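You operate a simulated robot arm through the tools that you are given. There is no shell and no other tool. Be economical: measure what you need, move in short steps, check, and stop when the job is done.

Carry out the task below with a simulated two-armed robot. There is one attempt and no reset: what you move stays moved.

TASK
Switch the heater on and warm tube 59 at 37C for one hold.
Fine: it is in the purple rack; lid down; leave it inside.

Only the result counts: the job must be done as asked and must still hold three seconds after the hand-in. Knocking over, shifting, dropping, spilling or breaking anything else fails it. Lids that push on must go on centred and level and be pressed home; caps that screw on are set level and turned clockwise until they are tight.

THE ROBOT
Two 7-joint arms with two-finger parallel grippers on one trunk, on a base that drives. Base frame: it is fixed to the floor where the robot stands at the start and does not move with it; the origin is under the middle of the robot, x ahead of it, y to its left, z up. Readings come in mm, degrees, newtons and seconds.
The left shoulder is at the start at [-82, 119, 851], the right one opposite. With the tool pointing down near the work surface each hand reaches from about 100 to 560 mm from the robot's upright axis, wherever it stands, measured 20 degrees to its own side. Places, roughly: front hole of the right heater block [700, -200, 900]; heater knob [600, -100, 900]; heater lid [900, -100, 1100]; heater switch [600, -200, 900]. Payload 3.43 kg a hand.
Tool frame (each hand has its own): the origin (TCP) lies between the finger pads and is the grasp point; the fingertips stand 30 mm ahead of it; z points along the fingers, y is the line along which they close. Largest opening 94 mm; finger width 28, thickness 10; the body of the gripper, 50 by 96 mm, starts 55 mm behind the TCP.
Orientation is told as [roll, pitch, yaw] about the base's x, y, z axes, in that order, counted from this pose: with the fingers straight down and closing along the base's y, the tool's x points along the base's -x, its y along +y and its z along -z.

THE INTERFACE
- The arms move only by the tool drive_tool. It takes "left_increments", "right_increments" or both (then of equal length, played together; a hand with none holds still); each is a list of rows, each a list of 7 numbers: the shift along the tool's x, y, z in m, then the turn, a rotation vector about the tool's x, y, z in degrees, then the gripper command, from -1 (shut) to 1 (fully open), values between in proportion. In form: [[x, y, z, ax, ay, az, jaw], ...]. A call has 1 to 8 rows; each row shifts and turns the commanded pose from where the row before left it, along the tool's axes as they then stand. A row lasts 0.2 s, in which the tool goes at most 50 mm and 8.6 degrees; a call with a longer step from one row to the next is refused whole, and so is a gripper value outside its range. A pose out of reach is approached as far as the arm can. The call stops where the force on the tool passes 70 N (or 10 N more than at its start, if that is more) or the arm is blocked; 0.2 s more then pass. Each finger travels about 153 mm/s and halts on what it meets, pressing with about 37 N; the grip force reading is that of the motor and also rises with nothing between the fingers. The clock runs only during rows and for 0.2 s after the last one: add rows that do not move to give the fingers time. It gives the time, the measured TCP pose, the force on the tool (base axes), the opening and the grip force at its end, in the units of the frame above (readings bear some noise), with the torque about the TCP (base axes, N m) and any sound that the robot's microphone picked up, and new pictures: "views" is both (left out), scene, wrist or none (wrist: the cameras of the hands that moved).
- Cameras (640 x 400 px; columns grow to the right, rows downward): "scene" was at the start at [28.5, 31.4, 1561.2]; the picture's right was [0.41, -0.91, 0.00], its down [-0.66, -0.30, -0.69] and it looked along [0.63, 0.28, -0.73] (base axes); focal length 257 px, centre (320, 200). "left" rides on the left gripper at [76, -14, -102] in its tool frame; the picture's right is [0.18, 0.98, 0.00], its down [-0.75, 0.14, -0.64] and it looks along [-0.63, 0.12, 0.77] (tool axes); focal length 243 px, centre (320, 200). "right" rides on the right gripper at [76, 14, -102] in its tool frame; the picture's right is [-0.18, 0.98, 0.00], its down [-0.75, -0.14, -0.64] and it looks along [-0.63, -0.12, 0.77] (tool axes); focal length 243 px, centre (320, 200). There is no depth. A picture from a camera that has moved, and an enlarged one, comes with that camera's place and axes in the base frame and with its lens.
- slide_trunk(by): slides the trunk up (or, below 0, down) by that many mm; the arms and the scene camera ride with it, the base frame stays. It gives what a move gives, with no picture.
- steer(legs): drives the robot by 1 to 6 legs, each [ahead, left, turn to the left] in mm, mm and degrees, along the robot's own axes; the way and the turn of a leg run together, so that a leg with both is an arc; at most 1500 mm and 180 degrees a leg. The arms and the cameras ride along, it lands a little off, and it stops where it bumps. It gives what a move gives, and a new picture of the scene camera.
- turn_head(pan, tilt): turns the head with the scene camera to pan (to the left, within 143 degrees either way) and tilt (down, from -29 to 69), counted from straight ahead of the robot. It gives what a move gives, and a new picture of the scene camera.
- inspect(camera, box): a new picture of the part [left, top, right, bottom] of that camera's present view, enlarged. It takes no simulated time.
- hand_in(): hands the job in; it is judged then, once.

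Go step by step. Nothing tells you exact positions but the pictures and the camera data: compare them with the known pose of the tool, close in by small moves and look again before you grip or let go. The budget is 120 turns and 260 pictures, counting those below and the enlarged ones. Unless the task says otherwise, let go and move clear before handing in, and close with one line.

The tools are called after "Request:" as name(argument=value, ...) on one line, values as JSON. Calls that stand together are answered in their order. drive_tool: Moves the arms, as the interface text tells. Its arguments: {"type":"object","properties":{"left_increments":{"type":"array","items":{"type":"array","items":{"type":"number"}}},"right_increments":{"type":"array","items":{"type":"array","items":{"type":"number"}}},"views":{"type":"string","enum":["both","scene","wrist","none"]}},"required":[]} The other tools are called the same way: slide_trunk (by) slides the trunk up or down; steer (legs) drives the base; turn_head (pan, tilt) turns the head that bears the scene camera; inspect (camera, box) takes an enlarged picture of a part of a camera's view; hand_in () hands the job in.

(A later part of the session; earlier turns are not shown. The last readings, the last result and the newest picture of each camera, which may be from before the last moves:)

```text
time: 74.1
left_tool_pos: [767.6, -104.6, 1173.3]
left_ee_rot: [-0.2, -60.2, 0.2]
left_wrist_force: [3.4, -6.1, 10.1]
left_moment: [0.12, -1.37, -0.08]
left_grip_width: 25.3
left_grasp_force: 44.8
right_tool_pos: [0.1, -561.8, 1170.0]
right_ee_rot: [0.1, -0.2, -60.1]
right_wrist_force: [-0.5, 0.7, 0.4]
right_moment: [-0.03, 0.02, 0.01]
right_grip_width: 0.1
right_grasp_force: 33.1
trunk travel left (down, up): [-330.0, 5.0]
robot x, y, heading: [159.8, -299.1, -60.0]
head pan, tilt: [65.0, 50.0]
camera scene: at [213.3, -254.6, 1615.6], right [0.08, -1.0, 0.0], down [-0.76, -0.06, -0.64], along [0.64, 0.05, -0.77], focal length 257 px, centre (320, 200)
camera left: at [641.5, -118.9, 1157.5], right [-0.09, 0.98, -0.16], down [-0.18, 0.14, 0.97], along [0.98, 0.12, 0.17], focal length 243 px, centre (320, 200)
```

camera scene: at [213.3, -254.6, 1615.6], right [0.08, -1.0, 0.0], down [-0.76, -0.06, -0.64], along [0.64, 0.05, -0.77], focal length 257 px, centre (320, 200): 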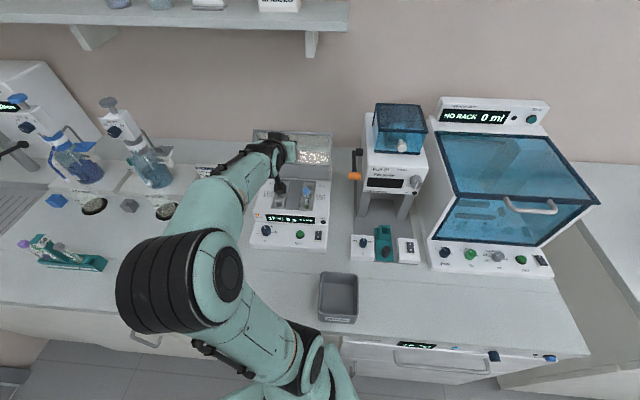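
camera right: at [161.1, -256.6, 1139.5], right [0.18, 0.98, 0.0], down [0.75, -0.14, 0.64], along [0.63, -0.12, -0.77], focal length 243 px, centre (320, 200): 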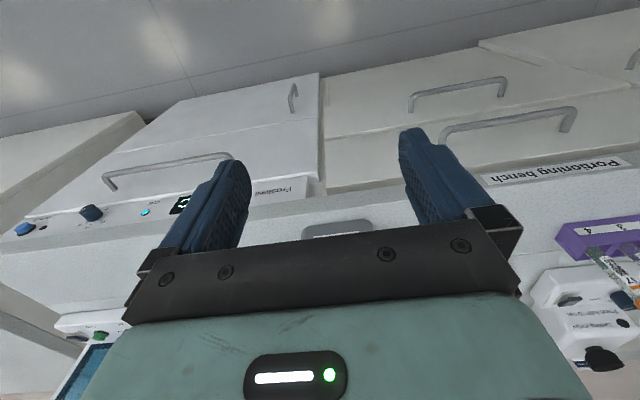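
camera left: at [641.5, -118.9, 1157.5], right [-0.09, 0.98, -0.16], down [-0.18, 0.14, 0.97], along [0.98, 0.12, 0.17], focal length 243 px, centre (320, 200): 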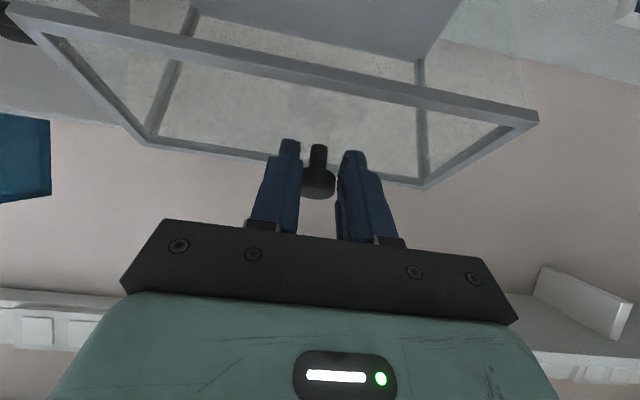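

Request:
drive_tool(left_increments=[[0.0068, 0, -0.0053, 0, 0, 0, -0.8], [0.0068, 0, -0.0053, 0, 0, 0, -0.8], [0.0068, 0, -0.0053, 0, 0, 0, -0.8], [0.0068, 0, -0.0053, 0, 0, 0, -0.8], [0.0077, 0, -0.004, 0, 0, 0, -0.8], [0.0077, 0, -0.004, 0, 0, 0, -0.8], [0.0077, 0, -0.004, 0, 0, 0, -0.8], [0.0077, 0, -0.004, 0, 0, 0, -0.8]], views="wrist")

```text
time: 75.9
left_tool_pos: [704.7, -104.6, 1141.6]
left_ee_rot: [-0.3, -60.0, 0.3]
left_wrist_force: [-0.4, 0.0, 0.0]
left_moment: [0.0, 0.01, 0.0]
left_grip_width: 9.4
left_grasp_force: 0.1
right_tool_pos: [-1.4, -561.8, 1170.1]
right_ee_rot: [0.0, -0.1, -60.1]
right_wrist_force: [0.2, 0.3, 0.0]
right_moment: [-0.02, 0.01, -0.01]
right_grip_width: 0.0
right_grasp_force: 32.7
trunk travel left (down, up): [-330.0, 5.0]
robot x, y, heading: [163.2, -299.7, -60.3]
head pan, tilt: [65.0, 50.0]
camera left: at [579.1, -117.7, 1126.8], right [-0.09, 0.98, -0.16], down [-0.18, 0.14, 0.97], along [0.98, 0.12, 0.16], focal length 243 px, centre (320, 200)
```

left: 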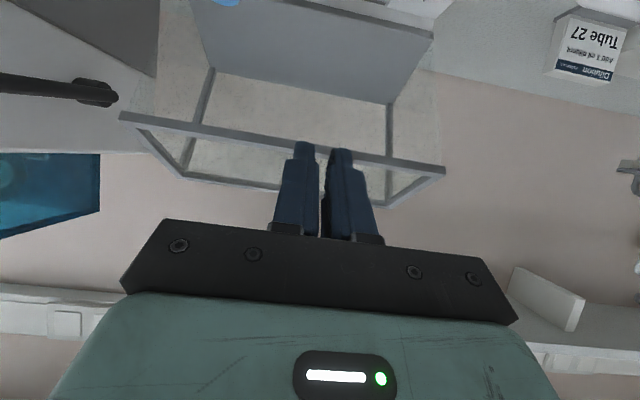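

The head slipped out of the fingers. I check where the lid is now.

Request:
inspect(camera="scene", box=[230, 90, 350, 250])

Request:
inspect(camera="left", box=[100, 0, 460, 240])

```text
2.50 times, centred on (290, 170) of scene
camera zoom: at [213.7, -253.1, 1615.6], right [0.08, -1.0, 0.0], down [-0.76, -0.06, -0.64], along [0.64, 0.05, -0.77], focal length 643 px, centre (395, 275)
```

zoom: 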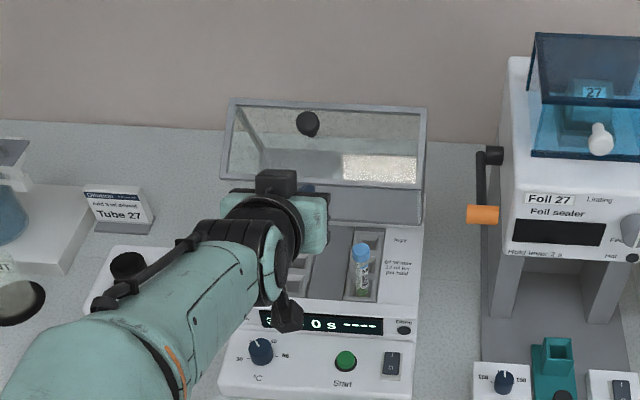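

```text
1.67 times, centred on (280, 120) of left
camera zoom: at [579.1, -117.7, 1126.8], right [-0.09, 0.98, -0.16], down [-0.18, 0.14, 0.97], along [0.98, 0.12, 0.16], focal length 404 px, centre (387, 333)
```

zoom: 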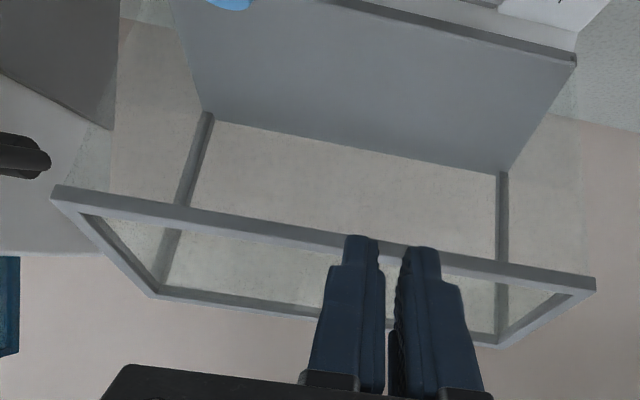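

The lid stays about 27° forward by itself, and a circle fit puts the hinge at (838, 968). I re-approach with a steeper pitch of 45° to get a deeper grip on the head.

Request:
drive_tool(left_increments=[[-0.042, 0, 0, 0, 0, 0, -0.5], [-0.042, 0, 0, 0, 0, 0, -0.2], [0, 0, 0, 0, 7.5, 0, -0.2], [0, 0, 0, 0, 7.5, 0, -0.2], [0, 0, 0, 0, 0, 0, -0.2]])

Request:
inspect(camera="left", box=[240, 40, 420, 220])

Request:
inspect(camera="scene", box=[230, 90, 350, 250])

```text
time: 77.1
left_tool_pos: [745.5, -105.4, 1214.8]
left_ee_rot: [-0.2, -45.0, 0.2]
left_wrist_force: [0.0, 0.8, -0.6]
left_moment: [0.0, -0.01, 0.03]
left_grip_width: 37.4
left_grasp_force: 0.1
right_tool_pos: [-0.6, -560.2, 1170.7]
right_ee_rot: [0.0, -0.1, -60.3]
right_wrist_force: [0.3, -0.7, -0.5]
right_moment: [-0.03, -0.01, 0.0]
right_grip_width: 0.2
right_grasp_force: 33.5
trunk travel left (down, up): [-330.0, 5.0]
robot x, y, heading: [163.9, -295.0, -60.1]
head pan, tilt: [65.0, 50.0]
camera scene: at [213.4, -252.9, 1615.5], right [0.08, -1.0, 0.0], down [-0.76, -0.06, -0.64], along [0.64, 0.05, -0.77], focal length 257 px, centre (320, 200)
camera left: at [620.1, -118.9, 1233.0], right [-0.13, 0.98, -0.13], down [0.08, 0.14, 0.99], along [0.99, 0.12, -0.1], focal length 243 px, centre (320, 200)
```

scene: 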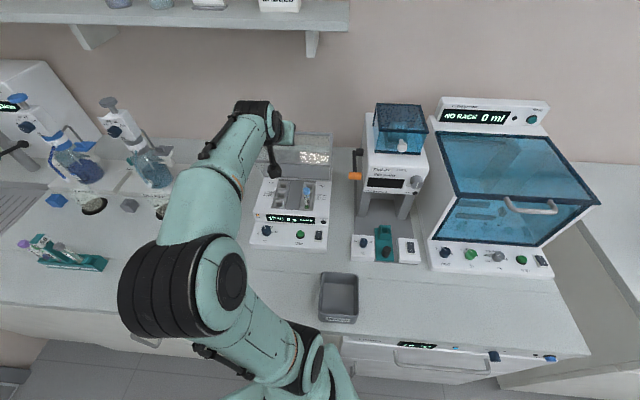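
left: 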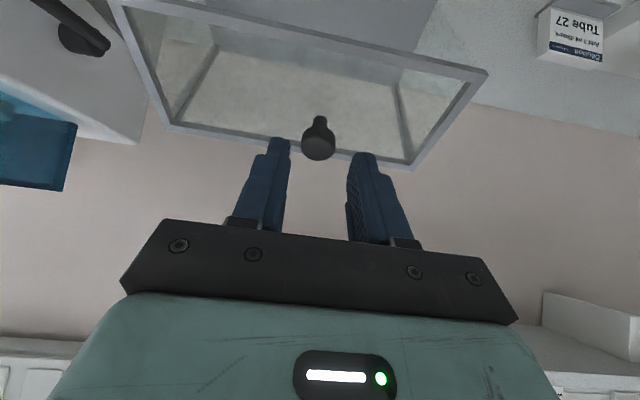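

```text
2.22 times, centred on (330, 130) of left
camera zoom: at [620.1, -118.9, 1233.0], right [-0.13, 0.98, -0.13], down [0.08, 0.14, 0.99], along [0.99, 0.12, -0.1], focal length 539 px, centre (298, 356)
```

zoom: 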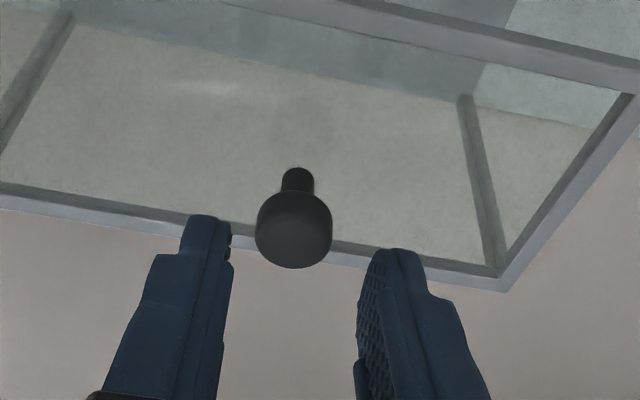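

```text
2.50 times, centred on (290, 170) of scene
camera zoom: at [213.4, -252.9, 1615.5], right [0.08, -1.0, 0.0], down [-0.76, -0.06, -0.64], along [0.64, 0.05, -0.77], focal length 643 px, centre (395, 275)
```

zoom: 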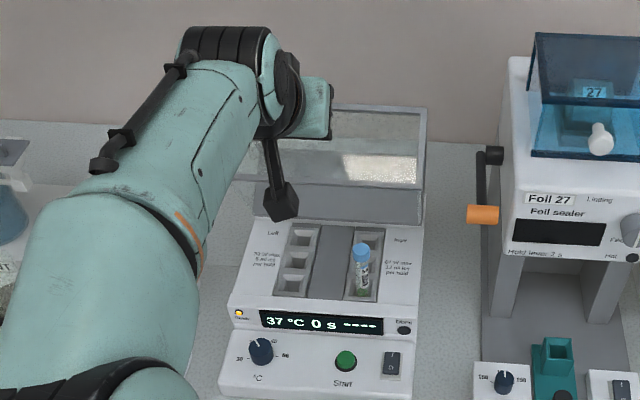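

The head is at about (798, -104, 1172). I advance with tips reaching well past the head and close.

Request:
drive_tool(left_increments=[[-0.003, -0.001, 0.02, 0, 0, 0, -0.2], [-0.003, 0, 0.02, 0, 0, 0, -0.2], [-0.001, 0, 0.016, 0, 0, 0, -0.2], [0, 0, 0, 0, 0, 0, -0.2]], views="none")

Request:
inspect(camera="left", box=[240, 60, 400, 220])

```text
time: 78.1
left_tool_pos: [790.3, -103.8, 1179.1]
left_ee_rot: [-0.2, -45.1, 0.1]
left_wrist_force: [0.2, 0.1, 0.8]
left_moment: [0.01, -0.02, 0.0]
left_grip_width: 37.5
left_grasp_force: 0.1
right_tool_pos: [0.2, -561.3, 1169.5]
right_ee_rot: [0.0, -0.1, -60.2]
right_wrist_force: [-0.7, 0.8, -0.2]
right_moment: [0.0, 0.0, -0.02]
right_grip_width: 0.0
right_grasp_force: 33.1
trunk travel left (down, up): [-330.0, 5.0]
robot x, y, heading: [158.9, -299.5, -60.2]
head pan, tilt: [65.0, 50.0]
```

```text
2.50 times, centred on (320, 140) of left
camera zoom: at [665.1, -117.7, 1196.5], right [-0.13, 0.98, -0.13], down [0.08, 0.14, 0.99], along [0.99, 0.12, -0.1], focal length 606 px, centre (320, 350)
```

zoom: 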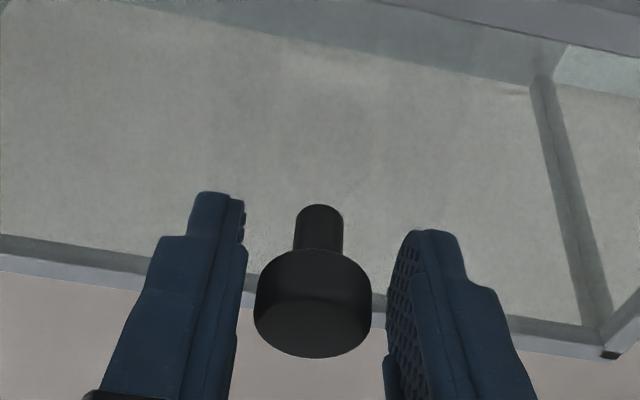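

The head sits well within the pads. I close fully and resume the arc.

Request:
drive_tool(left_increments=[[0, 0, 0, 0, 0, 0, -0.6], [0, 0, 0, 0, 0, 0, -1], [0, 0, 0, 0, 0, 0, -1], [0.0063, 0, -0.0035, 0, 0, 0, -1], [0.0063, 0, -0.0035, 0, 0, 0, -1], [0.0063, 0, -0.0035, 0, 0, 0, -1], [0.0063, 0, -0.0035, 0, 0, 0, -1], [0.0063, 0, -0.0035, 0, 0, 0, -1]], views="wrist")

```text
time: 79.9
left_tool_pos: [758.7, -106.5, 1169.4]
left_ee_rot: [-0.2, -45.0, 0.2]
left_wrist_force: [6.3, -2.3, 0.5]
left_moment: [0.16, -1.18, 0.12]
left_grip_width: 25.8
left_grasp_force: 45.4
right_tool_pos: [1.1, -560.6, 1171.1]
right_ee_rot: [0.0, -0.1, -60.2]
right_wrist_force: [0.3, 0.2, 0.8]
right_moment: [-0.05, 0.0, 0.01]
right_grip_width: 0.0
right_grasp_force: 32.9
trunk travel left (down, up): [-330.0, 5.0]
robot x, y, heading: [161.2, -295.2, -60.1]
head pan, tilt: [65.0, 50.0]
camera left: at [632.2, -118.8, 1186.8], right [-0.13, 0.98, -0.13], down [0.08, 0.14, 0.99], along [0.99, 0.12, -0.1], focal length 243 px, centre (320, 200)
```

left: 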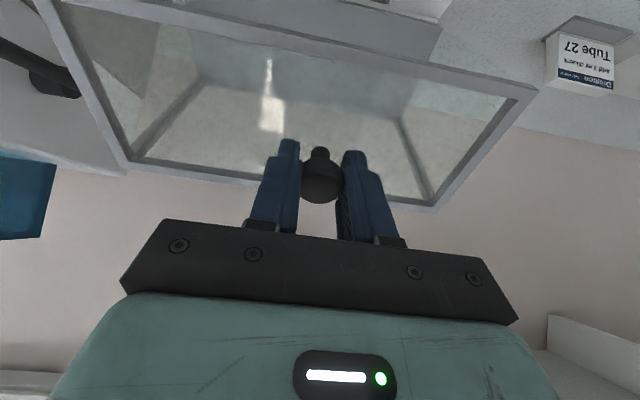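

Request:
drive_tool(left_increments=[[0.0069, 0, -0.0026, 0, 0, 0, -1], [0.0069, 0, -0.0025, 0, 0, 0, -1], [0.0069, 0, -0.0024, 0, 0, 0, -1], [0.0069, 0, -0.0023, 0, 0, 0, -1], [0.0069, 0, -0.0022, 0, 0, 0, -1]], views="wrist")

```text
time: 81.1
left_tool_pos: [726.8, -104.7, 1152.9]
left_ee_rot: [-0.2, -44.8, 0.2]
left_wrist_force: [12.7, -5.7, -8.2]
left_moment: [0.06, -1.12, 0.06]
left_grip_width: 25.7
left_grasp_force: 45.1
right_tool_pos: [2.5, -561.0, 1170.8]
right_ee_rot: [0.0, -0.1, -60.1]
right_wrist_force: [0.3, 0.9, -0.4]
right_moment: [-0.03, 0.03, 0.02]
right_grip_width: 0.2
right_grasp_force: 33.3
trunk travel left (down, up): [-330.0, 5.0]
robot x, y, heading: [161.0, -301.5, -60.2]
head pan, tilt: [65.0, 50.0]
camera left: at [600.9, -118.7, 1171.4], right [-0.13, 0.98, -0.13], down [0.08, 0.14, 0.99], along [0.99, 0.12, -0.1], focal length 243 px, centre (320, 200)
```

left: 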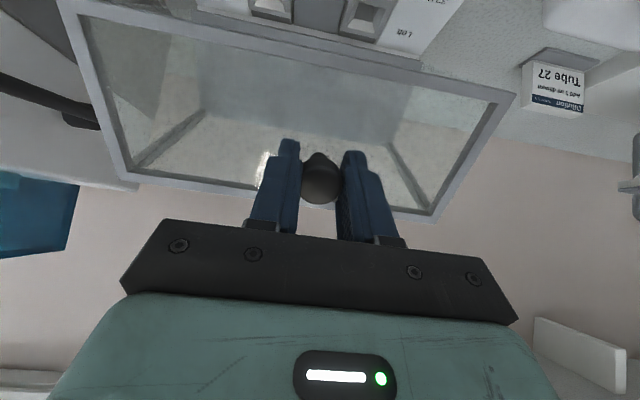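

The lid is following well. I continue the arc and now also rotate the hand with the lid.

Request:
drive_tool(left_increments=[[0.0092, 0, -0.0018, 0, -2.5, 0, -1], [0.0092, 0, -0.0018, 0, -2.5, 0, -1], [0.0092, 0, -0.0018, 0, -2.5, 0, -1], [0.0092, 0, -0.0018, 0, -2.5, 0, -1], [0.0091, 0, -0.0022, 0, -2.5, 0, -1], [0.0091, 0, -0.0022, 0, -2.5, 0, -1], [0.0091, 0, -0.0022, 0, -2.5, 0, -1], [0.0091, 0, -0.0022, 0, -2.5, 0, -1]])

```text
time: 82.9
left_tool_pos: [673.7, -106.2, 1102.3]
left_ee_rot: [-0.5, -64.5, 0.3]
left_wrist_force: [23.8, -4.3, -21.3]
left_moment: [0.01, 0.78, 0.02]
left_grip_width: 25.7
left_grasp_force: 45.0
left hand out of reach, approached as far as the arm can: row 8
right_tool_pos: [4.3, -561.0, 1171.7]
right_ee_rot: [-0.2, 0.0, -60.2]
right_wrist_force: [1.0, 0.5, 0.0]
right_moment: [0.02, 0.01, 0.01]
right_grip_width: 0.1
right_grasp_force: 32.9
trunk travel left (down, up): [-330.0, 5.0]
robot x, y, heading: [160.9, -297.1, -60.2]
head pan, tilt: [65.0, 50.0]
camera scene: at [220.1, -253.1, 1615.3], right [0.08, -1.0, 0.0], down [-0.77, -0.06, -0.64], along [0.64, 0.05, -0.77], focal length 257 px, centre (320, 200)
camera left: at [550.2, -118.6, 1077.5], right [-0.08, 0.98, -0.17], down [-0.25, 0.14, 0.96], along [0.96, 0.12, 0.24], focal length 243 px, centre (320, 200)
```

scene: 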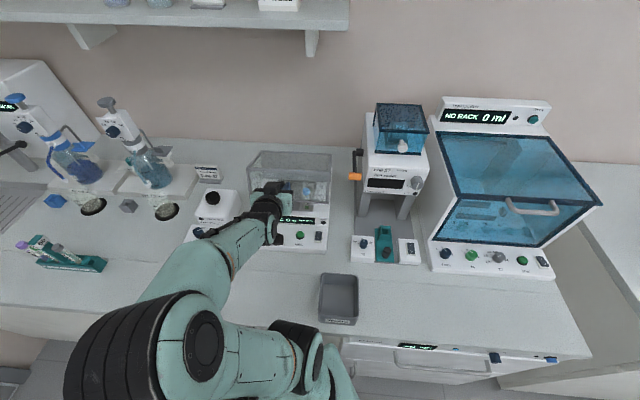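
left: 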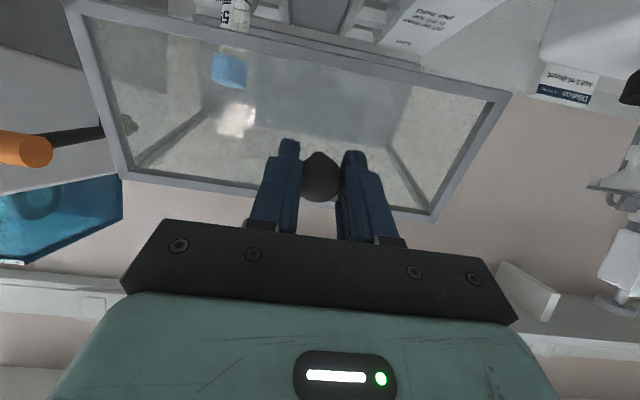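

The arm neared a joint limit in this attitude with the lid about 62° forward. I continue the arc while turning the hand back to a steeper pitch.

Request:
drive_tool(left_increments=[[0.0075, 0, 0.0015, 0, 2.5, 0, -1], [0.0086, 0, 0.0005, 0, 2.5, 0, -1], [0.0086, 0, 0, 0, 2.5, 0, -1], [0.0086, 0, 0, 0, 2.5, 0, -1]], views="wrist")

```text
time: 83.9
left_tool_pos: [657.0, -105.5, 1076.9]
left_ee_rot: [-0.1, -55.2, 0.3]
left_wrist_force: [1.9, -6.2, 7.3]
left_moment: [-0.01, -1.43, -0.1]
left_grip_width: 25.8
left_grasp_force: 44.9
right_tool_pos: [-1.6, -561.3, 1171.6]
right_ee_rot: [0.0, 0.0, -60.1]
right_wrist_force: [0.9, 0.1, 0.1]
right_moment: [-0.02, -0.01, 0.0]
right_grip_width: 0.0
right_grasp_force: 33.2
trunk travel left (down, up): [-330.0, 5.0]
robot x, y, heading: [158.1, -295.8, -60.3]
head pan, tilt: [65.0, 50.0]
camera left: at [530.7, -118.9, 1072.8], right [-0.11, 0.98, -0.15], down [-0.1, 0.14, 0.99], along [0.99, 0.12, 0.08], focal length 243 px, centre (320, 200)
```

left: 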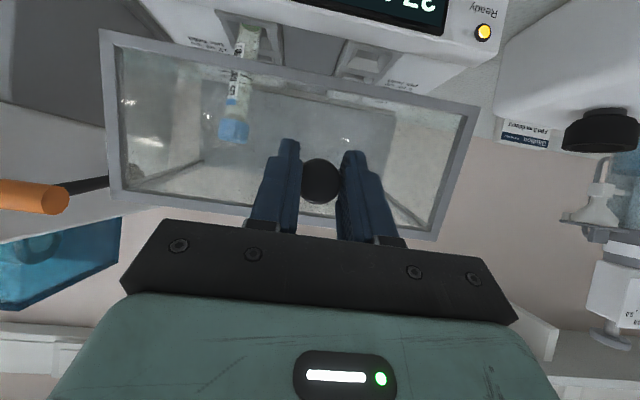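

Request:
drive_tool(left_increments=[[0.0073, 0, 0.0014, 0, 2, 0, -1], [0.0073, 0, 0.0016, 0, 2, 0, -1], [0.0073, 0, 0.0018, 0, 2, 0, -1], [0.0073, 0, 0.002, 0, 2, 0, -1]], views="wrist")

Request:
inspect(camera="scene", box=[230, 120, 350, 250])

```text
time: 84.9
left_tool_pos: [646.7, -105.7, 1050.7]
left_ee_rot: [-0.2, -47.0, 0.1]
left_wrist_force: [8.0, -6.2, 4.4]
left_moment: [-0.06, -1.42, -0.1]
left_grip_width: 25.6
left_grasp_force: 44.6
right_tool_pos: [-0.2, -562.6, 1169.6]
right_ee_rot: [0.1, -0.1, -60.1]
right_wrist_force: [1.0, 0.3, 0.2]
right_moment: [-0.01, 0.01, -0.01]
right_grip_width: 0.0
right_grasp_force: 33.5
trunk travel left (down, up): [-330.0, 5.0]
robot x, y, heading: [159.0, -297.3, -60.3]
head pan, tilt: [65.0, 50.0]
camera left: at [519.8, -118.9, 1063.0], right [-0.13, 0.98, -0.14], down [0.04, 0.14, 0.99], along [0.99, 0.12, -0.06], focal length 243 px, centre (320, 200)
```

left: 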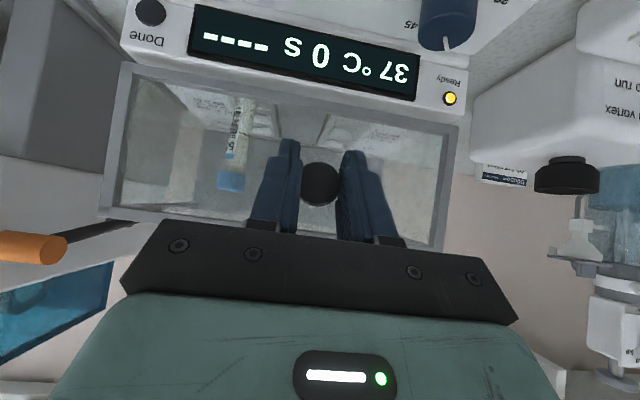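

```text
3.08 times, centred on (290, 185) of scene
camera zoom: at [214.5, -254.3, 1615.6], right [0.08, -1.0, 0.0], down [-0.76, -0.06, -0.64], along [0.64, 0.05, -0.77], focal length 791 px, centre (412, 246)
```

zoom: 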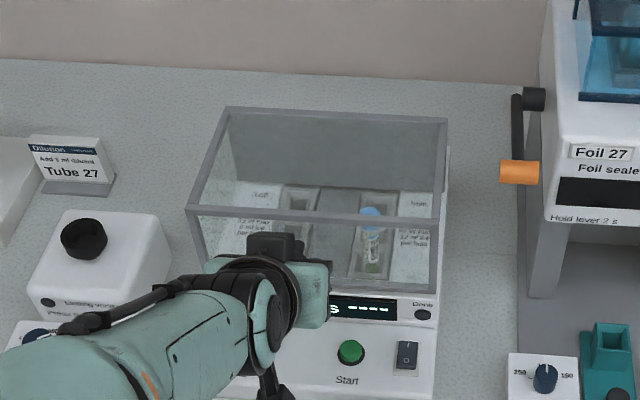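

Nearly closed. I lower the last 10° gently.

Request:
drive_tool(left_increments=[[0.0075, 0, 0.0034, 0, 0, 0, -1], [0.0075, 0, 0.0036, 0, 0, 0, -1], [0.006, 0, 0.0034, 0, 0, 0, -1]], views="wrist")

Request:
inspect(camera="scene", box=[230, 120, 350, 250])

```text
time: 85.7
left_tool_pos: [643.6, -105.8, 1036.5]
left_ee_rot: [0.1, -47.7, -0.3]
left_wrist_force: [-22.7, -24.4, 51.7]
left_moment: [-0.13, -0.4, -0.25]
left_grip_width: 25.5
left_grasp_force: 45.0
left hand out of reach, approached as far as the arm can: row 2, 3
right_tool_pos: [-6.1, -565.3, 1168.7]
right_ee_rot: [0.5, -0.2, -60.1]
right_wrist_force: [-0.5, -0.8, 0.1]
right_moment: [0.01, 0.01, -0.01]
right_grip_width: 0.2
right_grasp_force: 33.1
trunk travel left (down, up): [-330.0, 5.0]
robot x, y, heading: [158.8, -293.2, -60.2]
head pan, tilt: [65.0, 50.0]
camera left: at [517.0, -118.1, 1049.7], right [-0.12, 0.98, -0.14], down [0.03, 0.14, 0.99], along [0.99, 0.11, -0.05], focal length 243 px, centre (320, 200)
```

left: 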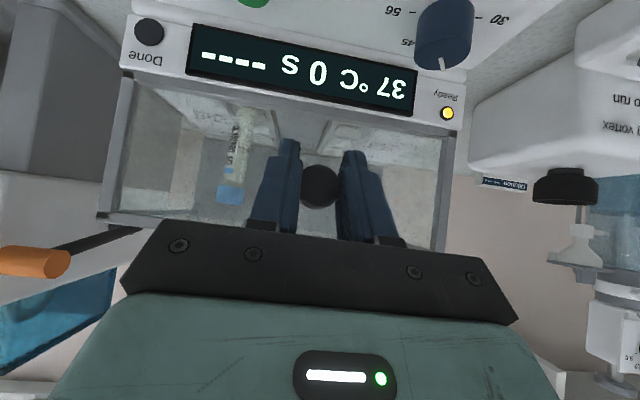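

```text
3.08 times, centred on (290, 185) of scene
camera zoom: at [205.3, -259.0, 1616.2], right [0.08, -1.0, 0.0], down [-0.76, -0.06, -0.65], along [0.64, 0.06, -0.76], focal length 791 px, centre (412, 246)
```

zoom: 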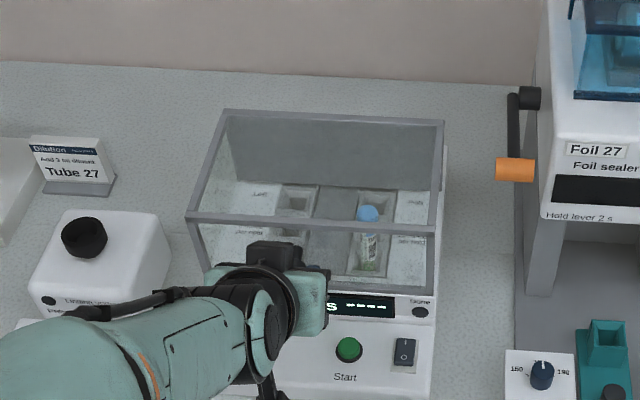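

The lid is practically down, with 50 N of resistance partly from the arm's reach limit. I relieve the push, open the fingers and back off, and will then press from above with a vertical tool.

Request:
drive_tool(left_increments=[[-0.004, 0, -0.002, 0, 0, 0, -1], [0, 0, 0, 0, 0, 0, -0.5], [0, 0, 0, 0, 0, 0, -0.2], [0, 0, -0.02, 0, 0, 0, -0.2], [0, 0, -0.03, 0, 0, 0, -0.2], [0, 0, -0.03, 0, 0, 0, -0.2]])

Request:
inspect(camera="scene", box=[230, 120, 350, 250])

Request:
inspect(camera="left", box=[100, 0, 480, 240])

```text
time: 87.1
left_tool_pos: [595.0, -98.7, 1094.4]
left_ee_rot: [-0.2, -46.9, 0.3]
left_wrist_force: [-0.3, -0.4, 0.2]
left_moment: [0.0, 0.02, 0.0]
left_grip_width: 37.9
left_grasp_force: 0.2
left hand out of reach, approached as far as the arm can: row 5
right_tool_pos: [-1.0, -559.6, 1171.0]
right_ee_rot: [0.1, -0.1, -60.1]
right_wrist_force: [0.2, -0.5, 0.0]
right_moment: [0.02, -0.01, -0.02]
right_grip_width: 0.0
right_grasp_force: 32.7
trunk travel left (down, up): [-330.0, 5.0]
robot x, y, heading: [160.2, -301.5, -60.0]
head pan, tilt: [65.0, 50.0]
camera scene: at [212.8, -253.5, 1615.6], right [0.08, -1.0, 0.0], down [-0.76, -0.06, -0.64], along [0.64, 0.05, -0.77], focal length 257 px, centre (320, 200)
camera left: at [467.9, -112.0, 1108.1], right [-0.13, 0.98, -0.14], down [0.04, 0.14, 0.99], along [0.99, 0.12, -0.06], focal length 243 px, centre (320, 200)
```

scene: 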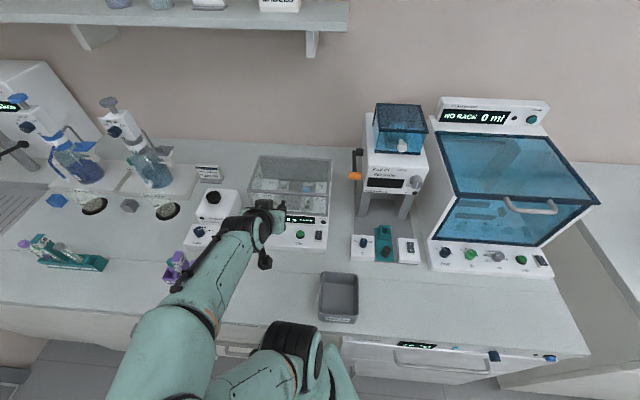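
left: 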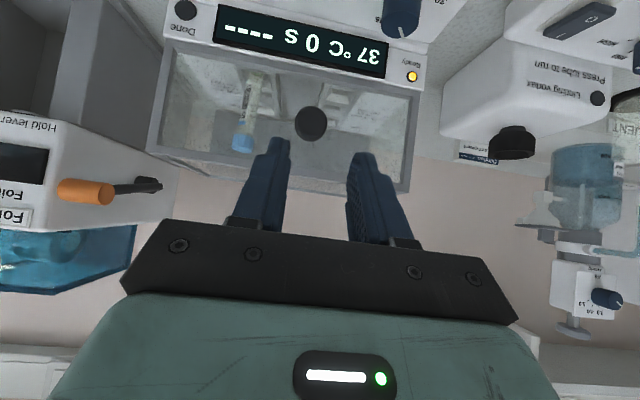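

```text
3.08 times, centred on (290, 185) of scene
camera zoom: at [212.8, -253.5, 1615.6], right [0.08, -1.0, 0.0], down [-0.76, -0.06, -0.64], along [0.64, 0.05, -0.77], focal length 791 px, centre (412, 246)
```

zoom: 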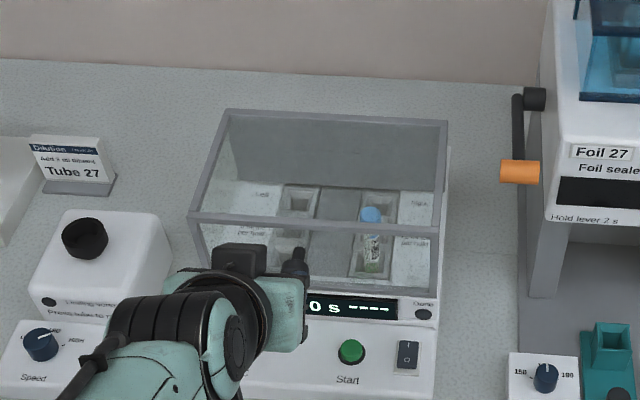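

```text
1.67 times, centred on (290, 120) of left
camera zoom: at [467.9, -112.0, 1108.1], right [-0.13, 0.98, -0.14], down [0.04, 0.14, 0.99], along [0.99, 0.12, -0.06], focal length 404 px, centre (370, 333)
```

zoom: 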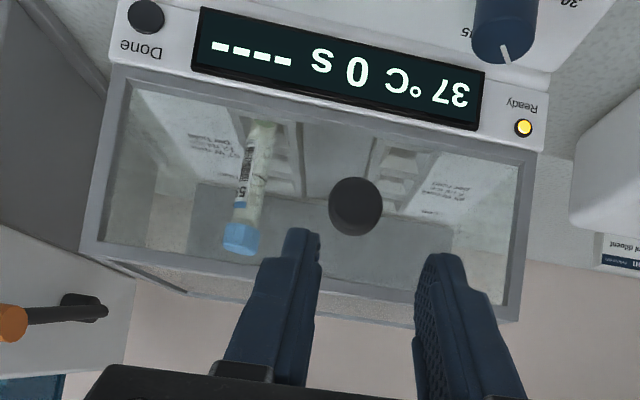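

The lid looks practically shut. I raise the hand, bring it vertical, and will press lightly on the lid's front top bar to be sure.

Request:
drive_tool(left_increments=[[-0.025, 0, -0.023, 0, 0, 0, -0.6], [-0.025, 0, -0.023, 0, 0, 0, -1], [-0.02, 0, -0.018, 0, 8, 0, -1], [0, 0, 0, 0, 8, 0, -1], [0, 0, 0, 0, 8, 0, -1], [0, 0, 0, 0, 8, 0, -1], [0, 0, 0, 0, 8, 0, -1], [0, 0, 0, 0, 7, 0, -1]], views="none")

Request:
drive_tool(left_increments=[[-0.03, -0.005, 0, 0, 0, 0, -1], [-0.03, -0.005, 0, 0, 0, 0, -1], [0, 0, 0, 0, 0, 0, -1]])

Request:
inspect(camera="left", box=[180, 20, 460, 220])

```text
time: 88.9
left_tool_pos: [594.0, -99.3, 1188.1]
left_ee_rot: [-0.1, 0.2, 0.1]
left_wrist_force: [-0.5, 0.5, -0.6]
left_moment: [0.04, 0.0, 0.01]
left_grip_width: 0.0
left_grasp_force: 33.0
right_tool_pos: [0.9, -560.2, 1170.1]
right_ee_rot: [-0.1, -0.2, -60.0]
right_wrist_force: [-0.5, -0.4, -0.1]
right_moment: [-0.01, -0.03, 0.02]
right_grip_width: 0.0
right_grasp_force: 32.7
trunk travel left (down, up): [-330.0, 5.0]
robot x, y, heading: [160.3, -298.8, -60.2]
head pan, tilt: [65.0, 50.0]
```

```text
time: 89.7
left_tool_pos: [654.3, -107.9, 1189.7]
left_ee_rot: [-0.1, -0.2, 0.1]
left_wrist_force: [-0.7, 0.2, 0.1]
left_moment: [-0.01, -0.03, -0.01]
left_grip_width: 0.1
left_grasp_force: 33.1
right_tool_pos: [-1.0, -560.2, 1170.2]
right_ee_rot: [0.1, 0.0, -60.3]
right_wrist_force: [0.5, 1.0, -0.1]
right_moment: [-0.01, -0.03, 0.01]
right_grip_width: 0.0
right_grasp_force: 32.9
trunk travel left (down, up): [-330.0, 5.0]
robot x, y, heading: [158.6, -295.7, -60.1]
head pan, tilt: [65.0, 50.0]
camera scene: at [212.9, -252.8, 1615.5], right [0.08, -1.0, 0.0], down [-0.76, -0.06, -0.64], along [0.64, 0.05, -0.77], focal length 257 px, centre (320, 200)
camera left: at [578.9, -122.0, 1291.2], right [-0.19, 0.98, 0.0], down [0.75, 0.14, 0.64], along [0.63, 0.12, -0.77], focal length 243 px, centre (320, 200)
```

scene: 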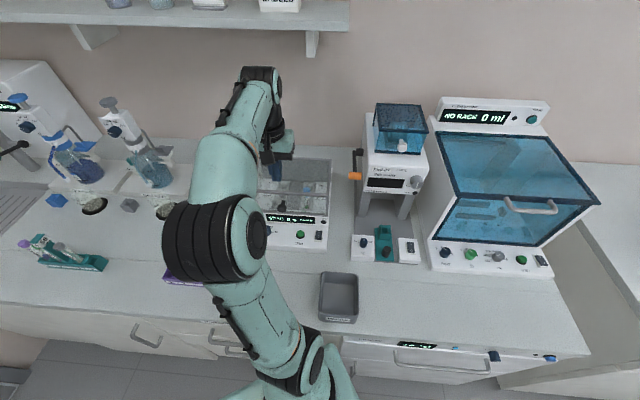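
left: 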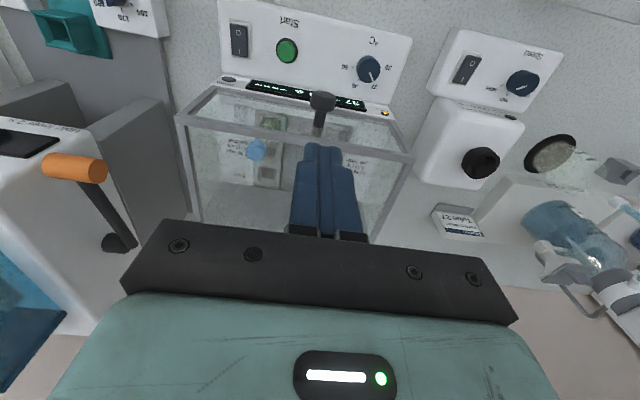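

```text
2.00 times, centred on (320, 120) of left
camera zoom: at [578.9, -122.0, 1291.2], right [-0.19, 0.98, 0.0], down [0.75, 0.14, 0.64], along [0.63, 0.12, -0.77], focal length 485 px, centre (320, 360)
```

zoom: 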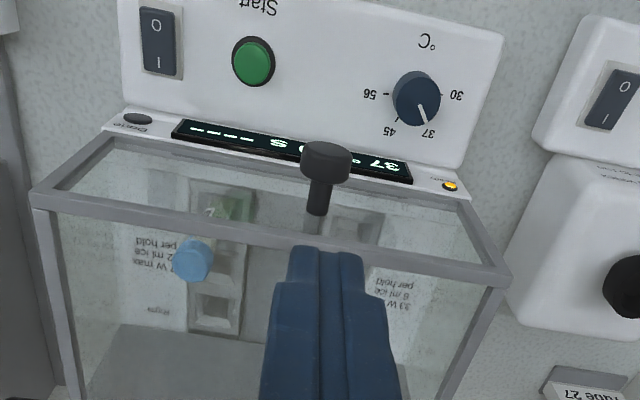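

The knob reads 37, the tube is inside, and the lid's front bar sits at the ridge. I move above the front top bar and press down in small steps.

Request:
drive_tool(left_increments=[[-0.019, 0, 0, 0, 0, 0, -1], [-0.019, 0, 0, 0, 0, 0, -1], [0, 0, 0.04, 0, 0, 0, -1], [0, 0, 0.03, 0, 0, 0, -1], [0, 0, 0.005, 0, 0, 0, -1], [0, 0, 0, 0, 0, 0, -1]], views="wrist")

Request:
inspect(camera="scene", box=[240, 120, 340, 220])

```text
time: 91.1
left_tool_pos: [691.6, -108.0, 1113.8]
left_ee_rot: [-0.2, 0.0, 0.1]
left_wrist_force: [-0.9, 0.0, 0.4]
left_moment: [-0.02, 0.0, -0.01]
left_grip_width: 0.0
left_grasp_force: 32.8
right_tool_pos: [-0.3, -560.3, 1170.6]
right_ee_rot: [0.0, -0.1, -60.1]
right_wrist_force: [0.2, 0.5, 0.5]
right_moment: [0.03, 0.01, -0.02]
right_grip_width: 0.0
right_grasp_force: 33.0
trunk travel left (down, up): [-330.0, 5.0]
robot x, y, heading: [160.5, -299.9, -60.2]
head pan, tilt: [65.0, 50.0]
camera left: at [616.1, -122.0, 1215.1], right [-0.19, 0.98, 0.0], down [0.75, 0.14, 0.64], along [0.63, 0.12, -0.77], focal length 243 px, centre (320, 200)
```

left: 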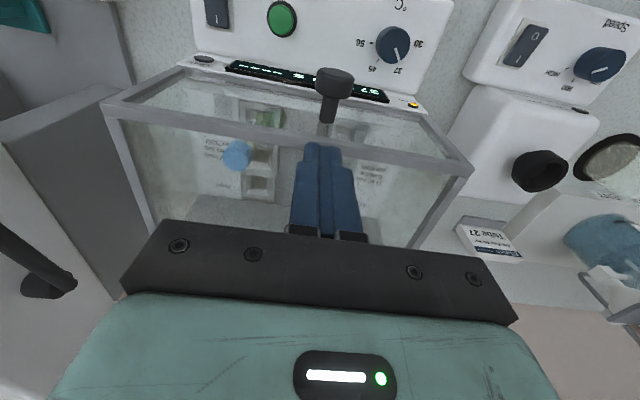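

```text
4.00 times, centred on (290, 170) of scene
camera zoom: at [213.8, -252.9, 1615.5], right [0.08, -1.0, 0.0], down [-0.76, -0.06, -0.64], along [0.64, 0.05, -0.77], focal length 1029 px, centre (440, 320)
```

zoom: 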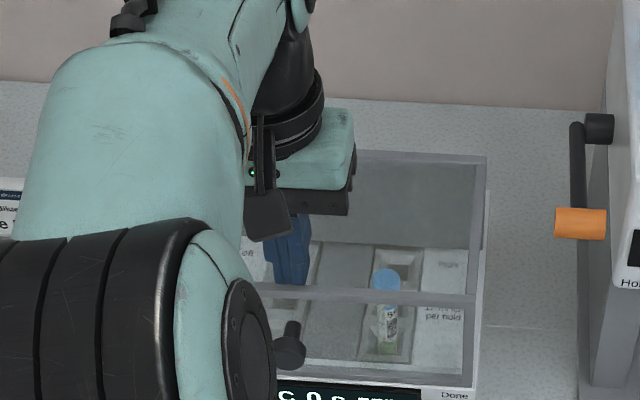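

Request:
drive_tool(left_increments=[[0.004, 0, 0.006, 0, 0, 0, -1], [0, 0, 0.005, 0, 0, 0, -1], [0, 0, 0.005, 0, 0, 0, -1], [0, 0, 0.004, 0, 0, 0, -1], [0, 0, 0.003, 0, 0, 0, -1]], views="none")

```text
time: 92.2
left_tool_pos: [685.9, -107.6, 1104.3]
left_ee_rot: [-0.2, -1.2, 0.2]
left_wrist_force: [-16.6, -4.3, 33.1]
left_moment: [-0.01, 0.53, 0.03]
left_grip_width: 0.0
left_grasp_force: 32.4
right_tool_pos: [-4.3, -561.6, 1170.0]
right_ee_rot: [0.1, -0.1, -60.2]
right_wrist_force: [-0.3, 0.1, 0.4]
right_moment: [0.03, 0.0, -0.03]
right_grip_width: 0.1
right_grasp_force: 32.6
trunk travel left (down, up): [-330.0, 5.0]
robot x, y, heading: [161.7, -298.4, -60.3]
head pan, tilt: [65.0, 50.0]
stopped in row 5 (left hand): the force on the tool passed its limit at 72 N (the readings are from after the stop); the commanded pose is now the measured one
```

A refined circle fit over the whole path puts the hinge at (837, 983). The end pose was then 90° from open and the lid top is at 1072, which matches the contact now, so the lid is closed. I lift off and look.

Request:
drive_tool(left_increments=[[0, 0, -0.02, 0, 0, 0, -1], [0.01, 0, -0.04, 0, 0, 0, -1], [0.03, 0, -0.03, 0, 0, 0, -1], [0.03, 0, -0.01, 0, 0, 0, -1], [0, 0, 0, 0, 0, 0, -1]], views="wrist")

Request:
inspect(camera="scene", box=[240, 140, 340, 250])

Request:
inspect(camera="left", box=[150, 0, 450, 220])

```text
time: 93.4
left_tool_pos: [617.6, -106.8, 1198.3]
left_ee_rot: [-0.1, -1.0, 0.1]
left_wrist_force: [-1.3, 0.0, 0.3]
left_moment: [0.03, 0.02, 0.05]
left_grip_width: 0.1
left_grasp_force: 32.7
right_tool_pos: [0.2, -559.7, 1170.4]
right_ee_rot: [0.0, -0.1, -60.1]
right_wrist_force: [-0.3, 0.7, 0.1]
right_moment: [-0.01, 0.02, -0.01]
right_grip_width: 0.0
right_grasp_force: 33.2
trunk travel left (down, up): [-330.0, 5.0]
robot x, y, heading: [158.3, -294.5, -59.9]
head pan, tilt: [65.0, 50.0]
camera left: at [541.1, -120.7, 1298.7], right [-0.19, 0.98, 0.0], down [0.74, 0.14, 0.66], along [0.64, 0.12, -0.76], focal length 243 px, centre (320, 200)
```

left: 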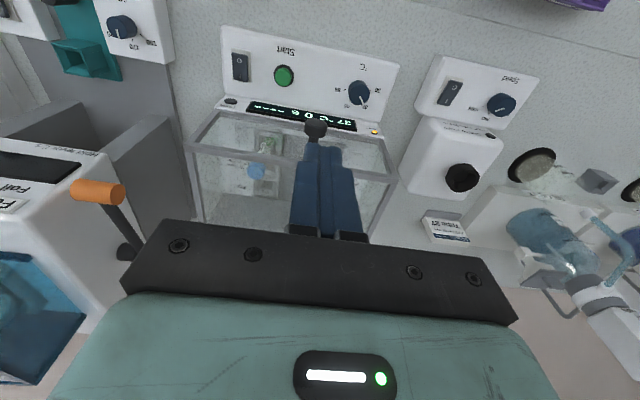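

```text
3.64 times, centred on (290, 195) of scene
camera zoom: at [214.5, -252.9, 1615.5], right [0.08, -1.0, 0.0], down [-0.76, -0.06, -0.64], along [0.64, 0.05, -0.77], focal length 935 px, centre (429, 218)
```

zoom: 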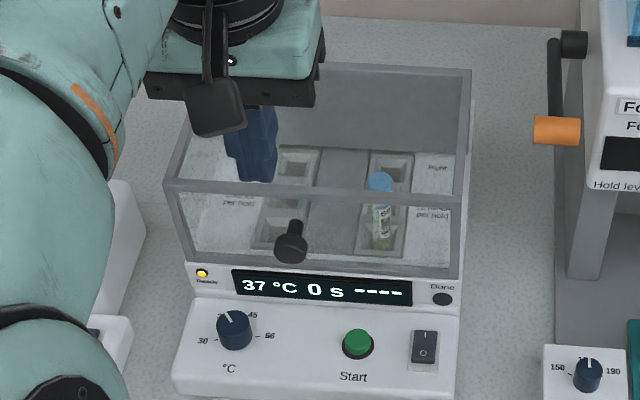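

```text
1.82 times, centred on (300, 110) of left
camera zoom: at [541.1, -120.7, 1298.7], right [-0.19, 0.98, 0.0], down [0.74, 0.14, 0.66], along [0.64, 0.12, -0.76], focal length 441 px, centre (356, 364)
```

zoom: 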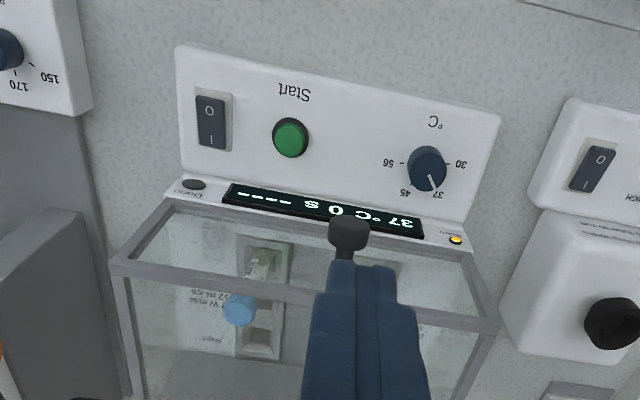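

The lid is down flat and the display reads 37 °C. For the Start button I pitch the hand 30° so its body stays clear of the lid knob, and move above the button.

Request:
drive_tool(left_increments=[[0, -0.026, 0, 0, -7.5, 0, -1], [0, -0.025, 0, 0, -7.5, 0, -1], [0, 0, 0, 0, -7.5, 0, -1], [0, 0, 0, 0, -7, 0, -1], [0.02, 0, 0.034, 0, 0, 0, -1], [0.02, 0, 0.034, 0, 0, 0, -1], [0.02, 0, 0.034, 0, 0, 0, -1], [0.02, 0, 0.034, 0, 0, 0, -1]], views="none")

Request:
drive_tool(left_increments=[[0.014, 0, 0.024, 0, 0, 0, -1], [0, 0, 0, 0, 0, 0, -1]])

Request:
inspect(camera="left", box=[220, 60, 420, 220])

Request:
inspect(camera="scene", box=[240, 180, 340, 260])

```text
time: 95.2
left_tool_pos: [618.6, -157.9, 1044.7]
left_ee_rot: [-0.3, -30.5, 0.4]
left_wrist_force: [0.0, 0.6, 0.2]
left_moment: [0.02, 0.01, 0.01]
left_grip_width: 0.0
left_grasp_force: 33.3
right_tool_pos: [0.4, -560.8, 1171.5]
right_ee_rot: [0.0, -0.2, -60.1]
right_wrist_force: [-0.8, 0.0, 0.4]
right_moment: [-0.03, -0.04, -0.02]
right_grip_width: 0.1
right_grasp_force: 32.9
trunk travel left (down, up): [-330.0, 5.0]
robot x, y, heading: [157.1, -295.4, -60.0]
head pan, tilt: [65.0, 50.0]
```

```text
time: 95.8
left_tool_pos: [619.7, -157.0, 1013.9]
left_ee_rot: [-0.1, -30.7, 0.2]
left_wrist_force: [-0.5, 0.4, 1.2]
left_moment: [0.01, -0.04, 0.01]
left_grip_width: 0.1
left_grasp_force: 32.4
right_tool_pos: [0.2, -560.7, 1170.2]
right_ee_rot: [0.1, -0.1, -60.0]
right_wrist_force: [0.2, 0.3, -0.2]
right_moment: [-0.03, -0.03, -0.02]
right_grip_width: 0.0
right_grasp_force: 33.0
trunk travel left (down, up): [-330.0, 5.0]
robot x, y, heading: [161.7, -297.6, -60.1]
head pan, tilt: [65.0, 50.0]
camera scene: at [213.1, -252.8, 1615.5], right [0.08, -1.0, 0.0], down [-0.76, -0.06, -0.64], along [0.64, 0.05, -0.77], focal length 257 px, centre (320, 200)
camera left: at [503.0, -171.0, 1062.7], right [-0.16, 0.98, -0.1], down [0.32, 0.14, 0.94], along [0.93, 0.12, -0.34], focal length 243 px, centre (320, 200)
```

scene: 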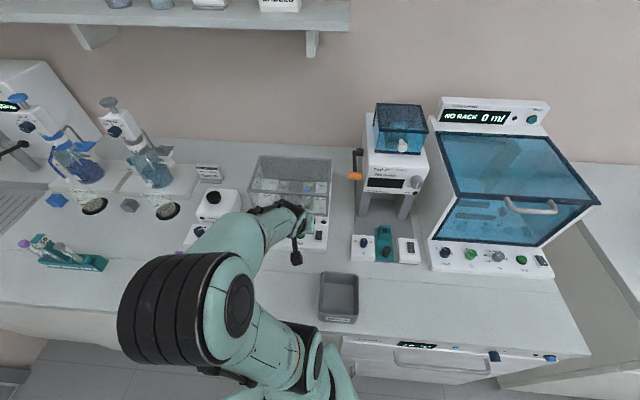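
left: 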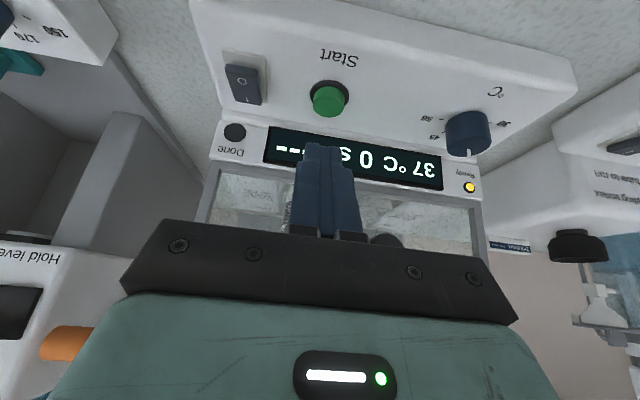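

```text
2.50 times, centred on (320, 140) of left
camera zoom: at [503.0, -171.0, 1062.7], right [-0.16, 0.98, -0.1], down [0.32, 0.14, 0.94], along [0.93, 0.12, -0.34], focal length 606 px, centre (320, 350)
```

zoom: 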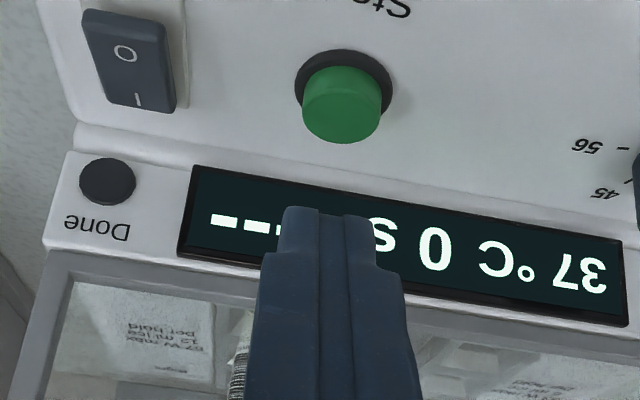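

```text
5.00 times, centred on (290, 220) of scene
camera zoom: at [213.1, -252.8, 1615.5], right [0.08, -1.0, 0.0], down [-0.76, -0.06, -0.64], along [0.64, 0.05, -0.77], focal length 1286 px, centre (470, 100)
```

zoom: 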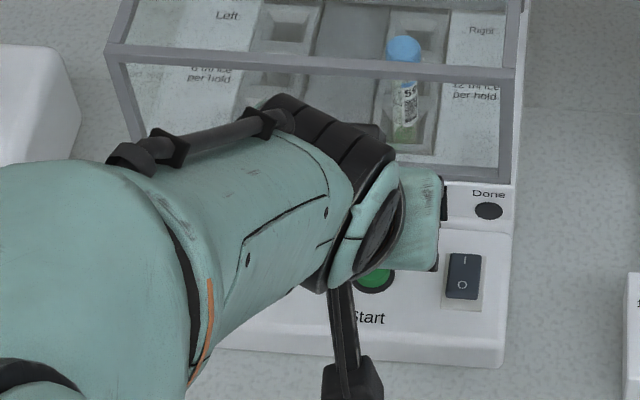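

The tip is above the button at about (635, -156). I descend vertically and press.

Request:
drive_tool(left_increments=[[0.0085, 0.0015, 0.0135, 0, 0, 0, -1], [0.0075, 0, 0.013, 0, 0, 0, -1], [0, 0, 0, 0, 0, 0, -1]], views="none")

Request:
inspect(camera="left", box=[220, 60, 420, 220])

```text
time: 96.6
left_tool_pos: [622.8, -157.9, 983.9]
left_ee_rot: [-0.2, -30.4, 0.2]
left_wrist_force: [-0.9, 0.7, -0.5]
left_moment: [-0.02, 0.02, -0.03]
left_grip_width: 0.0
left_grasp_force: 33.2
left hand out of reach, approached as far as the arm can: row 2
right_tool_pos: [-0.5, -560.2, 1170.5]
right_ee_rot: [0.0, -0.2, -60.1]
right_wrist_force: [0.2, 1.0, -0.8]
right_moment: [-0.03, -0.01, -0.01]
right_grip_width: 0.1
right_grasp_force: 32.8
trunk travel left (down, up): [-330.0, 5.0]
robot x, y, heading: [158.0, -298.8, -60.1]
head pan, tilt: [65.0, 50.0]
```

```text
2.50 times, centred on (320, 140) of left
camera zoom: at [506.3, -170.6, 1033.2], right [-0.16, 0.98, -0.1], down [0.32, 0.14, 0.93], along [0.93, 0.12, -0.34], focal length 606 px, centre (320, 350)
```

zoom: 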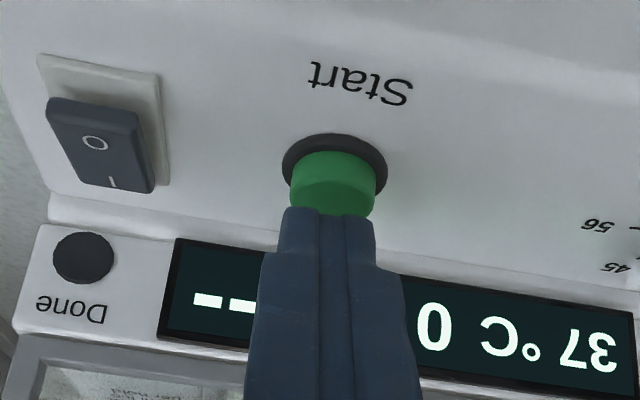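

The tip is just above the button, but that attitude is near a joint limit. I steepen the pitch a little while keeping the tip in place, then press down.

Request:
drive_tool(left_increments=[[-0.0035, 0.001, 0.0015, 0, 8, 0, -1], [0.0015, 0, 0.0037, 0, 0, 0, -1], [0.0015, 0, 0.0037, 0, 0, 0, -1]], views="none")

Request:
inspect(camera="left", box=[220, 60, 420, 220])

```text
time: 97.4
left_tool_pos: [627.6, -156.2, 977.5]
left_ee_rot: [-0.1, -22.5, 0.3]
left_wrist_force: [-1.3, 0.5, 0.7]
left_moment: [-0.02, 0.06, -0.01]
left_grip_width: 0.1
left_grasp_force: 32.6
right_tool_pos: [0.5, -559.6, 1171.3]
right_ee_rot: [0.0, -0.2, -60.2]
right_wrist_force: [0.3, 0.4, -0.5]
right_moment: [0.0, 0.01, -0.03]
right_grip_width: 0.0
right_grasp_force: 33.2
trunk travel left (down, up): [-330.0, 5.0]
robot x, y, heading: [157.6, -292.2, -60.2]
head pan, tilt: [65.0, 50.0]
```

```text
2.50 times, centred on (320, 140) of left
camera zoom: at [518.3, -169.6, 1041.9], right [-0.17, 0.98, -0.07], down [0.45, 0.14, 0.88], along [0.88, 0.12, -0.47], focal length 606 px, centre (320, 350)
```

zoom: 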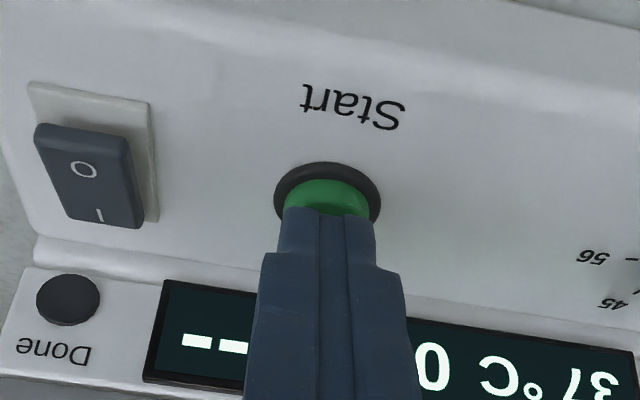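

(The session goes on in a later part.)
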